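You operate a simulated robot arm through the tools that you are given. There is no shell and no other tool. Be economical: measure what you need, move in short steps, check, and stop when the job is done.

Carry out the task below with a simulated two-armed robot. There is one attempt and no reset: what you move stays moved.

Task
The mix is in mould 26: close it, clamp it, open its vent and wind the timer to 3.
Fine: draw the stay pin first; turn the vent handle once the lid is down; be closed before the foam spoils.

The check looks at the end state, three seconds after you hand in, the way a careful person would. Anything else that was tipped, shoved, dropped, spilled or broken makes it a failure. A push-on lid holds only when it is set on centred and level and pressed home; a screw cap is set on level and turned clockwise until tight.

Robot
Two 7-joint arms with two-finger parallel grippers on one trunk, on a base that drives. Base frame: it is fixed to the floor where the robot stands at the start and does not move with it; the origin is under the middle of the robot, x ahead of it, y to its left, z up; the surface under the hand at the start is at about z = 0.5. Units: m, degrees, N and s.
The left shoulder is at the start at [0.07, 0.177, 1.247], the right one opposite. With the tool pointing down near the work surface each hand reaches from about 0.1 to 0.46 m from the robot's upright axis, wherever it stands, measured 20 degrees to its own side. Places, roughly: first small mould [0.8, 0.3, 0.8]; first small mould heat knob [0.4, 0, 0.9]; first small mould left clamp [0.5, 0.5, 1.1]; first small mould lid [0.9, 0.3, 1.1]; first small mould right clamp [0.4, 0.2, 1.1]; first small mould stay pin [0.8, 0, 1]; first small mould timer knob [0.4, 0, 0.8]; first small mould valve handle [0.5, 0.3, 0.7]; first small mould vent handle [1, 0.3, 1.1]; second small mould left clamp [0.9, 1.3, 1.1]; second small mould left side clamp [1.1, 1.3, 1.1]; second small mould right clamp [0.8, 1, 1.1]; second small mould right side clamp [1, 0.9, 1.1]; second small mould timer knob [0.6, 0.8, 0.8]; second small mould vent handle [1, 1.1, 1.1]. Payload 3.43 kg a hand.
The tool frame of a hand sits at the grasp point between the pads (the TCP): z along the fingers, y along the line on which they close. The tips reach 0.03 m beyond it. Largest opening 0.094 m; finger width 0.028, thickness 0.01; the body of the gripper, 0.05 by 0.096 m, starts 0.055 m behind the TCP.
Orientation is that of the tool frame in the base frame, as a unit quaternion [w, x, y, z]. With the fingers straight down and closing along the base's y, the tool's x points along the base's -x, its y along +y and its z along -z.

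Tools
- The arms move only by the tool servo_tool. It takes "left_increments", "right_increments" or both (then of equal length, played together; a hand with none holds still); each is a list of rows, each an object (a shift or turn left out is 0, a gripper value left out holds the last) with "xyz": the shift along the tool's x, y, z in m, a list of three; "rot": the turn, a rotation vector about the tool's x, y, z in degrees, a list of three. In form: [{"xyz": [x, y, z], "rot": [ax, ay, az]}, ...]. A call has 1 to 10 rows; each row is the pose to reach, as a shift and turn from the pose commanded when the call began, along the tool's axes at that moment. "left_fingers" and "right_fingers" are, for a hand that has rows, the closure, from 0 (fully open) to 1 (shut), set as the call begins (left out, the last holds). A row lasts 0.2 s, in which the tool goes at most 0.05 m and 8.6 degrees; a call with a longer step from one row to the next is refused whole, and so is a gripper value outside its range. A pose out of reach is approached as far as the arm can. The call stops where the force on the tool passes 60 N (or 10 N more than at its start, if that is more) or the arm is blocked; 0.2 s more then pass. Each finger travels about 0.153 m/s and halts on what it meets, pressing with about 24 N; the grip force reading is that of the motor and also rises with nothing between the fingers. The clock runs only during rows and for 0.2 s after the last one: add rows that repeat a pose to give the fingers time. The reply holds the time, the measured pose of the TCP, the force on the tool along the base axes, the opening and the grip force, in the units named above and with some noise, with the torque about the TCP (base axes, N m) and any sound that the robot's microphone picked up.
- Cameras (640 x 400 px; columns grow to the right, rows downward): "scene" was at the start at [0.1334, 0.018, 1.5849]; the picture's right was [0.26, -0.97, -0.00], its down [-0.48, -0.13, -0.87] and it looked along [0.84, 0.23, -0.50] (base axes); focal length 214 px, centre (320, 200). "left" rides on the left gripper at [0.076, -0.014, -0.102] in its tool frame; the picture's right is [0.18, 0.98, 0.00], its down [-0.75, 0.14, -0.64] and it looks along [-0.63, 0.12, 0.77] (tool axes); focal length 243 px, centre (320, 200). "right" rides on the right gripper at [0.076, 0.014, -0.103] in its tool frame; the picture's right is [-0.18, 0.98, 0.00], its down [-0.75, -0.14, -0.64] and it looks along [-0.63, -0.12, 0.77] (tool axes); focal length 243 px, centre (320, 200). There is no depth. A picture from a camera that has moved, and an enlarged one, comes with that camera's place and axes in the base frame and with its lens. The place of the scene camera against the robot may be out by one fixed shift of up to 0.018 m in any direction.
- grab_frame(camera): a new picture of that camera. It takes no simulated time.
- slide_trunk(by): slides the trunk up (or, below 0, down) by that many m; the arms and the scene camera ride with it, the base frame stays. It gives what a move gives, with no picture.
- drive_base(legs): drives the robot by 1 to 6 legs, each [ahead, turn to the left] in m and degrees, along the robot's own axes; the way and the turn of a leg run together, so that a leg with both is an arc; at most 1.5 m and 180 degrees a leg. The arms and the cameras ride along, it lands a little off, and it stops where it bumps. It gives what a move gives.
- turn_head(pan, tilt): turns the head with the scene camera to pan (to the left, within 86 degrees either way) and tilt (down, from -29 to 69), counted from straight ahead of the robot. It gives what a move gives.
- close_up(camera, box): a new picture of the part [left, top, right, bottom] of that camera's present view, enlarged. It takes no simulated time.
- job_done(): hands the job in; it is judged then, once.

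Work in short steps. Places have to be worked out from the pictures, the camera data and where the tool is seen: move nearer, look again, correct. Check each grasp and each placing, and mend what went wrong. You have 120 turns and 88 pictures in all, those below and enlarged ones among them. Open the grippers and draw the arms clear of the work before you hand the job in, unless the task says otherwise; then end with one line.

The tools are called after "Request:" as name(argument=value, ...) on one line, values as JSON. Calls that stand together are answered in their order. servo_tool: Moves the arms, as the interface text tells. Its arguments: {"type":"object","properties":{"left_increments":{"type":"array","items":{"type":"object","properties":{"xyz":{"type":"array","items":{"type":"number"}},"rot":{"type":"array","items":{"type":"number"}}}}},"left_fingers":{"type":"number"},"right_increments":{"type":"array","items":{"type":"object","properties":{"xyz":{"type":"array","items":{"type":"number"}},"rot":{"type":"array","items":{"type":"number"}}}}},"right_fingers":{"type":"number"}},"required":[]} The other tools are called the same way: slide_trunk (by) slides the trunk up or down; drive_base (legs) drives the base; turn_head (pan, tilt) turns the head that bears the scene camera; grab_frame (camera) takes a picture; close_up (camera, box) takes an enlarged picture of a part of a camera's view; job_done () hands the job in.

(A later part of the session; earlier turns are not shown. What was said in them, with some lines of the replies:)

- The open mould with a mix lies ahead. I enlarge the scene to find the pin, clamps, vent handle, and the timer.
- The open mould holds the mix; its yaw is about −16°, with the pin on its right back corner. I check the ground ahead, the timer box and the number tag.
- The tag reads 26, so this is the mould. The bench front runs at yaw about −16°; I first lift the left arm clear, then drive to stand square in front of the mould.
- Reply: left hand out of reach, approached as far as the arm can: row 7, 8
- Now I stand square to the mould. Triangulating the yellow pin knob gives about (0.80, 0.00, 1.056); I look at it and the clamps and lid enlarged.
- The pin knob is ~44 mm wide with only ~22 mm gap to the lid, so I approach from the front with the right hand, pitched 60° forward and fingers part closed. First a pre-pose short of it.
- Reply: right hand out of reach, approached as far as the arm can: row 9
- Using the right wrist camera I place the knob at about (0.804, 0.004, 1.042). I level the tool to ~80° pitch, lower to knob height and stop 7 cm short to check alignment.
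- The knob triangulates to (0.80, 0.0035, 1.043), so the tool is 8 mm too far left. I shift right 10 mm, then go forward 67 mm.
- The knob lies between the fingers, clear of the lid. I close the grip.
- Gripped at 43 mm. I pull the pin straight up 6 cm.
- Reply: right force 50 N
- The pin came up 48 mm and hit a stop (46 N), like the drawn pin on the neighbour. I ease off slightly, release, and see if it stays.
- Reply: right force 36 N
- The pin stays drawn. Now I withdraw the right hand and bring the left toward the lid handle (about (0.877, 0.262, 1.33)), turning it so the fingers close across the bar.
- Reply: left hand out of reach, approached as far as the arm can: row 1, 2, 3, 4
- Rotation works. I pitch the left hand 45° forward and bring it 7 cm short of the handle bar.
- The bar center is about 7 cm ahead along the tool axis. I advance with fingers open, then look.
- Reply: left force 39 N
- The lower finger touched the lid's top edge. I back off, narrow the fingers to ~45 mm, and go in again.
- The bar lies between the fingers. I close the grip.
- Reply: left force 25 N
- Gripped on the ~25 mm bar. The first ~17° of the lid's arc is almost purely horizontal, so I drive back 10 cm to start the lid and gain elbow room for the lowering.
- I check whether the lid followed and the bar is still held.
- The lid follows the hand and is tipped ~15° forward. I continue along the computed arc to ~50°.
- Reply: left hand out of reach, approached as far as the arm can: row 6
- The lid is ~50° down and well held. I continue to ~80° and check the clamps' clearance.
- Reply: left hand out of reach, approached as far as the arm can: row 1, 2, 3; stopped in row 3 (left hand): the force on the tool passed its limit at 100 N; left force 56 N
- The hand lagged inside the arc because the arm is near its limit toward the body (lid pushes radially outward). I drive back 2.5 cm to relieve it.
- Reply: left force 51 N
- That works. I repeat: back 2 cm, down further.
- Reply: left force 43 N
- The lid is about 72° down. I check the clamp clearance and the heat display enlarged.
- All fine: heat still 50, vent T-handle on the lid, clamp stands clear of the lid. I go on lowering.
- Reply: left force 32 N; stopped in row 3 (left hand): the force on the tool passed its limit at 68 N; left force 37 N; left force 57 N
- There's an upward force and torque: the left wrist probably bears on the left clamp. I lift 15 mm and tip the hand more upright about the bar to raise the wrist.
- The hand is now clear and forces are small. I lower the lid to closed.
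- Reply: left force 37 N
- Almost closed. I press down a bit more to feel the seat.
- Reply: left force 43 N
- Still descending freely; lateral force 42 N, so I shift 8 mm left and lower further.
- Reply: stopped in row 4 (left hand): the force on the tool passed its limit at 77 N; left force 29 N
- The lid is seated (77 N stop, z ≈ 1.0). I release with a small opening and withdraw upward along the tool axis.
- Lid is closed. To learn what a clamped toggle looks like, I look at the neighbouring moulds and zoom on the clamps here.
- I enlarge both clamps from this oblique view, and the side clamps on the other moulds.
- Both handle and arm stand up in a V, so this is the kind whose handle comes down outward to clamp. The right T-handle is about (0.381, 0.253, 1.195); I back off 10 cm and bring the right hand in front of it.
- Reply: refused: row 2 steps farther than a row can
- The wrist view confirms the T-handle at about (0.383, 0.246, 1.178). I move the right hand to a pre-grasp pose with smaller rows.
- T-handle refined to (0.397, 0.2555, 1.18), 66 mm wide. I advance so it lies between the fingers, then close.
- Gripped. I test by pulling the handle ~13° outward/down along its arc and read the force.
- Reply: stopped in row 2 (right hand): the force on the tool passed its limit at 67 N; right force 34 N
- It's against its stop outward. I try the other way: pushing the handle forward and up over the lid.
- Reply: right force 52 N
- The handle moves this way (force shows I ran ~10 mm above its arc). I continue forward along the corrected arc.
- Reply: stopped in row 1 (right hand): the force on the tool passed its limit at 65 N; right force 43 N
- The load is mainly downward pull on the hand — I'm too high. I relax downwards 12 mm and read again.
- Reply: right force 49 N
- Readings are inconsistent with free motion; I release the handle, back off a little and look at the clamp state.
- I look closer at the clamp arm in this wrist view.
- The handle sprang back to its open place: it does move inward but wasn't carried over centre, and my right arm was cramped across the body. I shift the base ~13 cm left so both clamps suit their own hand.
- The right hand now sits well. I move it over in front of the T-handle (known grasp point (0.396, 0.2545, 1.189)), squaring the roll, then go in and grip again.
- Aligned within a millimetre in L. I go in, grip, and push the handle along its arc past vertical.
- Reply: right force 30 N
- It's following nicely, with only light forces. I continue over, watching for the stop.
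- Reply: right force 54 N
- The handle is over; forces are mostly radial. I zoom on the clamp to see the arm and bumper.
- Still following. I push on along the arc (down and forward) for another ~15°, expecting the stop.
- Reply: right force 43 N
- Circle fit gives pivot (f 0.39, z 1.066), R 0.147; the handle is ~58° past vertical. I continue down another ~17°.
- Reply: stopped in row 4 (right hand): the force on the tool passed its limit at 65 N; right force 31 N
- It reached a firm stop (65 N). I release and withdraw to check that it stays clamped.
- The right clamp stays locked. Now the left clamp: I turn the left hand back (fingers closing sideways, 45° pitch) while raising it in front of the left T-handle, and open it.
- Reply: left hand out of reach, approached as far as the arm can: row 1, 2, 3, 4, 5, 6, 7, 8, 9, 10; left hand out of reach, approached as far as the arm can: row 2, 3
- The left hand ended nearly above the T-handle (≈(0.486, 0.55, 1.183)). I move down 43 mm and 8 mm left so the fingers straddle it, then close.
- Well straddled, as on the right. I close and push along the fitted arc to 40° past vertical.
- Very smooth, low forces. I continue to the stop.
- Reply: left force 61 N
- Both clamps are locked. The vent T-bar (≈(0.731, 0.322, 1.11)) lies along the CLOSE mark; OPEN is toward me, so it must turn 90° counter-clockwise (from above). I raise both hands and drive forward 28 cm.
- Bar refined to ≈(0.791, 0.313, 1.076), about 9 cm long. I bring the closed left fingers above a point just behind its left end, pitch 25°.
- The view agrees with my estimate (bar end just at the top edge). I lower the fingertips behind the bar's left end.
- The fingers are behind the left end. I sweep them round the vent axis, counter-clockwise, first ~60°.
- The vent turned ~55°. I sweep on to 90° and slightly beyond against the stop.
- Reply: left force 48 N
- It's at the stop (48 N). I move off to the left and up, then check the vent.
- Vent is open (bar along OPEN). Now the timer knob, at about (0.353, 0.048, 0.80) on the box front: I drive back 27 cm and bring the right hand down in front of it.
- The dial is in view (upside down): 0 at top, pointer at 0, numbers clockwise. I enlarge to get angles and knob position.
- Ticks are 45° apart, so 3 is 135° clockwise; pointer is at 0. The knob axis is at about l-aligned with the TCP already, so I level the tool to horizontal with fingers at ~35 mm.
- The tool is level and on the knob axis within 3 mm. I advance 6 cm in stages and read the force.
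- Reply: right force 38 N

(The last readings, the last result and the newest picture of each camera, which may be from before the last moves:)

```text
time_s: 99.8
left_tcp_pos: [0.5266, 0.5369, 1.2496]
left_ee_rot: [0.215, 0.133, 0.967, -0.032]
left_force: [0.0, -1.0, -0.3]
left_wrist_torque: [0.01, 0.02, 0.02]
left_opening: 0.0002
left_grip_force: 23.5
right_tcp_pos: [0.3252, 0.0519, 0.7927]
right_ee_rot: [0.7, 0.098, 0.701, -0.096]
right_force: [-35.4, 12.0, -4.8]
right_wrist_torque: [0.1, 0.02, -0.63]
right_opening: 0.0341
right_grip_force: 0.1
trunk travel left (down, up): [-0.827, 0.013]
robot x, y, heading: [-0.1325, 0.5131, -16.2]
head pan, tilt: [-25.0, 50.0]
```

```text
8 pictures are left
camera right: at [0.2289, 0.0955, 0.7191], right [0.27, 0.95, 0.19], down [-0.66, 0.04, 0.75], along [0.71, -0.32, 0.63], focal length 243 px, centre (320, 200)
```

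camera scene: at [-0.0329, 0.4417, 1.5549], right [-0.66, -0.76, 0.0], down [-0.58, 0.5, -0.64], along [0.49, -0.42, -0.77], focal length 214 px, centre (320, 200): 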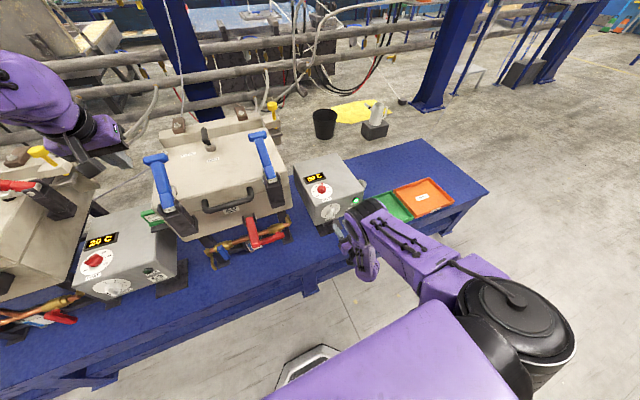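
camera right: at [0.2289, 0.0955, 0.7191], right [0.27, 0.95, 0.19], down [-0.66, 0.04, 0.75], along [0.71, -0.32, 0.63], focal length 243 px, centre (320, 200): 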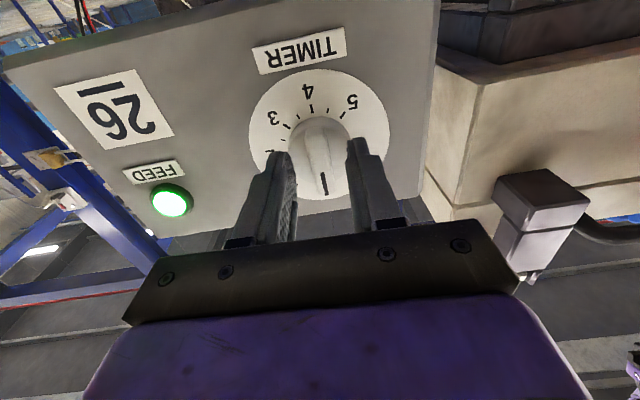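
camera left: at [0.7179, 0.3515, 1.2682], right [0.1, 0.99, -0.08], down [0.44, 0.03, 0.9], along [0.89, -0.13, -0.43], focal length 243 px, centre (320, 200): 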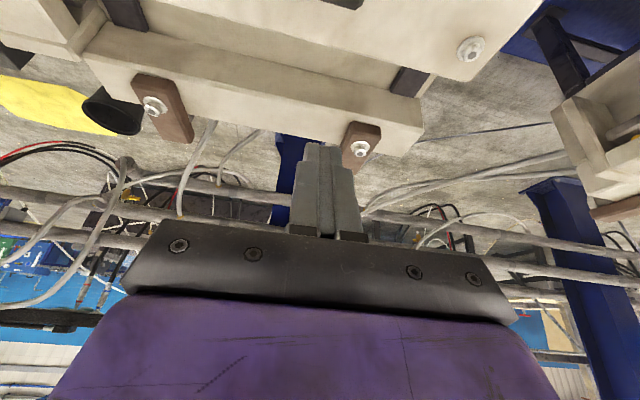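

The tips straddle the grip bar and touch the disc (37 N). I ease back 9 mm of command and close on the bar.

Request:
servo_tool(right_increments=[{"xyz": [0, 0, -0.005]}, {"xyz": [0, 0, -0.009]}])

Request:
servo_tool(right_increments=[{"xyz": [0, 0, 0]}, {"xyz": [0, 0, 0]}], right_fingers=1.0)

```text
time_s: 100.4
left_tcp_pos: [0.5318, 0.5358, 1.2468]
left_ee_rot: [0.213, 0.132, 0.968, -0.03]
left_force: [-0.1, -1.3, 0.0]
left_wrist_torque: [-0.01, 0.01, -0.01]
left_opening: 0.0
left_grip_force: 24.2
right_tcp_pos: [0.3241, 0.0544, 0.7951]
right_ee_rot: [0.703, 0.097, 0.699, -0.095]
right_force: [-10.6, 2.0, -5.4]
right_wrist_torque: [0.19, 0.14, -0.22]
right_opening: 0.0353
right_grip_force: 0.1
trunk travel left (down, up): [-0.827, 0.013]
robot x, y, heading: [-0.1345, 0.5126, -16.1]
head pan, tilt: [-25.0, 50.0]
```

```text
time_s: 101.0
left_tcp_pos: [0.5325, 0.5347, 1.2469]
left_ee_rot: [0.214, 0.133, 0.967, -0.031]
left_force: [-0.5, 0.6, 0.2]
left_wrist_torque: [0.0, 0.02, -0.01]
left_opening: 0.0
left_grip_force: 24.2
right_tcp_pos: [0.3245, 0.054, 0.7963]
right_ee_rot: [0.704, 0.098, 0.697, -0.095]
right_force: [-0.1, -2.8, 6.3]
right_wrist_torque: [-0.16, -0.46, -0.67]
right_opening: 0.0122
right_grip_force: 44.7
trunk travel left (down, up): [-0.827, 0.013]
robot x, y, heading: [-0.1344, 0.508, -16.2]
head pan, tilt: [-25.0, 50.0]
```

Gripped on the 12 mm bar. I turn clockwise (positive about the tool axis) 67° first.

Request:
servo_tool(right_increments=[{"rot": [0, 0, 8.4]}, {"rot": [0, 0, 16.8]}, {"rot": [0, 0, 25.2]}, {"rot": [0, 0, 33.6]}, {"rot": [0, 0, 42]}, {"rot": [0, 0, 50.4]}, {"rot": [0, 0, 58.8]}, {"rot": [0, 0, 67.2]}, {"rot": [0, 0, 67.2]}])

```text
time_s: 103.0
left_tcp_pos: [0.5321, 0.5344, 1.2463]
left_ee_rot: [0.213, 0.133, 0.967, -0.031]
left_force: [0.0, -0.5, 0.9]
left_wrist_torque: [0.02, -0.02, 0.0]
left_opening: 0.0
left_grip_force: 24.3
right_tcp_pos: [0.3221, 0.0527, 0.7942]
right_ee_rot: [0.638, 0.47, 0.526, 0.309]
right_force: [12.3, -19.2, 20.1]
right_wrist_torque: [-0.1, -0.31, -1.43]
right_opening: 0.0122
right_grip_force: 45.0
trunk travel left (down, up): [-0.827, 0.013]
robot x, y, heading: [-0.1349, 0.5144, -15.9]
head pan, tilt: [-25.0, 50.0]
```

Turned 67° without trouble; I turn the remaining 68°.

Request:
servo_tool(right_increments=[{"rot": [0, 0, 8.5]}, {"rot": [0, 0, 17]}, {"rot": [0, 0, 25.5]}, {"rot": [0, 0, 34]}, {"rot": [0, 0, 42.5]}, {"rot": [0, 0, 51]}, {"rot": [0, 0, 59.5]}, {"rot": [0, 0, 67.8]}, {"rot": [0, 0, 67.8]}])

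```text
time_s: 105.0
left_tcp_pos: [0.5328, 0.5337, 1.2457]
left_ee_rot: [0.213, 0.132, 0.968, -0.031]
left_force: [-0.1, -0.3, 0.1]
left_wrist_torque: [-0.01, -0.03, 0.04]
left_opening: 0.0
left_grip_force: 24.1
right_tcp_pos: [0.3224, 0.054, 0.7922]
right_ee_rot: [0.356, 0.684, 0.177, 0.612]
right_force: [8.7, -15.1, 10.8]
right_wrist_torque: [-0.42, -1.31, 0.15]
right_opening: 0.0122
right_grip_force: 44.6
trunk travel left (down, up): [-0.827, 0.013]
robot x, y, heading: [-0.1343, 0.5111, -16.1]
head pan, tilt: [-25.0, 50.0]
```

Measured roll is 135° exactly. I release, back off, and look at the dial.

Request:
servo_tool(right_increments=[{"xyz": [0, 0, 0]}, {"xyz": [0, 0, 0]}], right_fingers=0.5)

Request:
servo_tool(right_increments=[{"xyz": [0, 0, -0.03]}, {"xyz": [0, 0, -0.06]}, {"xyz": [0, 0, -0.09]}, {"xyz": [0, 0, -0.1]}])

Request:
grab_frame(camera="right")

```text
time_s: 105.6
left_tcp_pos: [0.5316, 0.5355, 1.2443]
left_ee_rot: [0.213, 0.132, 0.968, -0.03]
left_force: [0.2, 0.0, -0.3]
left_wrist_torque: [0.0, 0.0, 0.0]
left_opening: 0.0
left_grip_force: 23.9
right_tcp_pos: [0.3213, 0.0546, 0.792]
right_ee_rot: [0.356, 0.685, 0.178, 0.611]
right_force: [-0.8, 0.0, 0.0]
right_wrist_torque: [-0.01, 0.0, -0.01]
right_opening: 0.0469
right_grip_force: 0.2
trunk travel left (down, up): [-0.827, 0.013]
robot x, y, heading: [-0.1353, 0.5111, -15.9]
head pan, tilt: [-25.0, 50.0]
```

```text
time_s: 106.6
left_tcp_pos: [0.5309, 0.535, 1.2445]
left_ee_rot: [0.213, 0.132, 0.968, -0.031]
left_force: [-0.4, -0.3, -0.7]
left_wrist_torque: [0.02, 0.02, -0.04]
left_opening: 0.0
left_grip_force: 24.1
right_tcp_pos: [0.2243, 0.0817, 0.7939]
right_ee_rot: [0.356, 0.684, 0.177, 0.611]
right_force: [0.1, 0.1, 0.6]
right_wrist_torque: [-0.01, -0.03, -0.01]
right_opening: 0.0469
right_grip_force: 0.1
trunk travel left (down, up): [-0.827, 0.013]
robot x, y, heading: [-0.1338, 0.5111, -16.2]
head pan, tilt: [-25.0, 50.0]
```

```text
7 pictures are left
camera right: at [0.138, 0.1505, 0.8586], right [-0.23, -0.8, 0.56], down [-0.73, -0.24, -0.64], along [0.64, -0.56, -0.53], focal length 243 px, centre (320, 200)
```

right: 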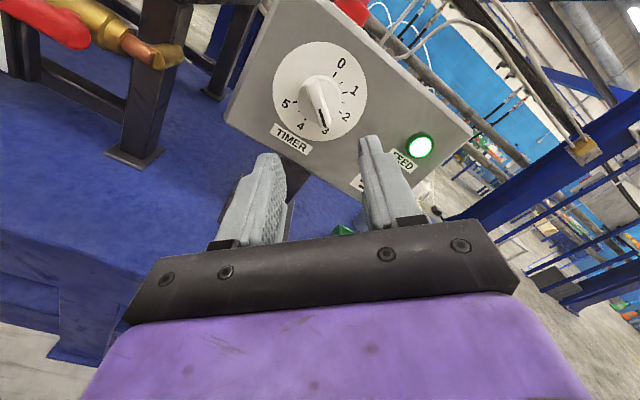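

Request:
close_up(camera="right", box=[265, 35, 375, 145])

Request:
close_up(camera="scene", box=[120, 80, 320, 260])

```text
3.64 times, centred on (320, 90) of right
camera zoom: at [0.138, 0.1505, 0.8586], right [-0.23, -0.8, 0.56], down [-0.73, -0.24, -0.64], along [0.64, -0.56, -0.53], focal length 882 px, centre (320, 600)
```

zoom: 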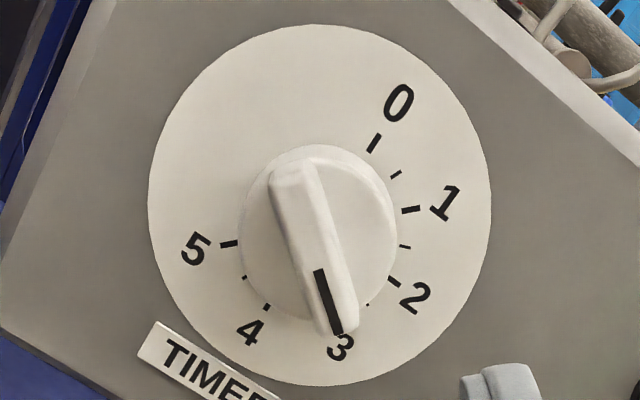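

```text
2.22 times, centred on (220, 170) of scene
camera zoom: at [-0.0332, 0.4413, 1.5549], right [-0.66, -0.75, 0.0], down [-0.58, 0.5, -0.64], along [0.49, -0.42, -0.77], focal length 477 px, centre (542, 267)
```

zoom: 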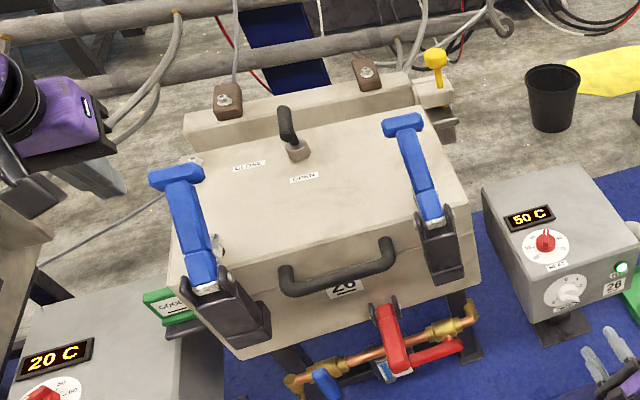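

Timer points at 3, both clamps are locked, the vent is at OPEN, and the lid is shut. I open both grippers and back away.

Request:
servo_tool(right_increments=[{"xyz": [0, 0, -0.02]}, {"xyz": [0, 0, -0.04]}], right_fingers=0.0, left_increments=[{"xyz": [0, 0, -0.02]}, {"xyz": [0, 0, -0.03]}], left_fingers=0.0)

Request:
drive_base(legs=[[-0.3, 0]])

Request:
grab_frame(camera="scene")

```text
time_s: 107.2
left_tcp_pos: [0.5187, 0.5388, 1.2731]
left_ee_rot: [0.213, 0.133, 0.967, -0.031]
left_force: [-0.3, -0.3, -0.1]
left_wrist_torque: [0.02, 0.0, -0.01]
left_opening: 0.094
left_grip_force: 0.0
right_tcp_pos: [0.1862, 0.0945, 0.7951]
right_ee_rot: [0.356, 0.684, 0.178, 0.611]
right_force: [0.0, -0.5, 0.5]
right_wrist_torque: [0.01, 0.0, -0.02]
right_opening: 0.0939
right_grip_force: 0.1
trunk travel left (down, up): [-0.827, 0.013]
robot x, y, heading: [-0.136, 0.5098, -15.9]
head pan, tilt: [-25.0, 50.0]
```

```text
time_s: 109.3
left_tcp_pos: [0.2337, 0.6186, 1.2727]
left_ee_rot: [0.212, 0.134, 0.968, -0.031]
left_force: [0.2, 0.7, -0.3]
left_wrist_torque: [-0.02, -0.01, -0.01]
left_opening: 0.094
left_grip_force: 0.0
right_tcp_pos: [-0.1013, 0.1759, 0.7943]
right_ee_rot: [0.357, 0.684, 0.177, 0.61]
right_force: [0.1, 1.5, -0.3]
right_wrist_torque: [0.03, 0.0, -0.01]
right_opening: 0.0937
right_grip_force: 0.1
trunk travel left (down, up): [-0.827, 0.013]
robot x, y, heading: [-0.4235, 0.5963, -15.8]
head pan, tilt: [-25.0, 50.0]
```

```text
4 pictures are left
camera scene: at [-0.3193, 0.5238, 1.5547], right [-0.66, -0.75, 0.0], down [-0.58, 0.5, -0.64], along [0.48, -0.42, -0.77], focal length 214 px, centre (320, 200)
```

scene: 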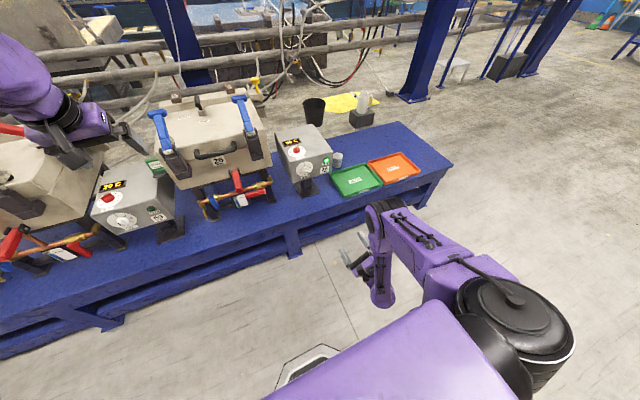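

Everything stands as required, nothing else looks disturbed, and both arms are clear with their grippers open; I hand in.

Request:
job_done()

```text
The job is handed in.
```

Mould 26 is handed in: I drew the stay pin, closed the lid, locked both clamps, then turned the vent handle to OPEN and wound the timer to 3. The lid was down about 41 seconds in, and the result of the check did not come back.
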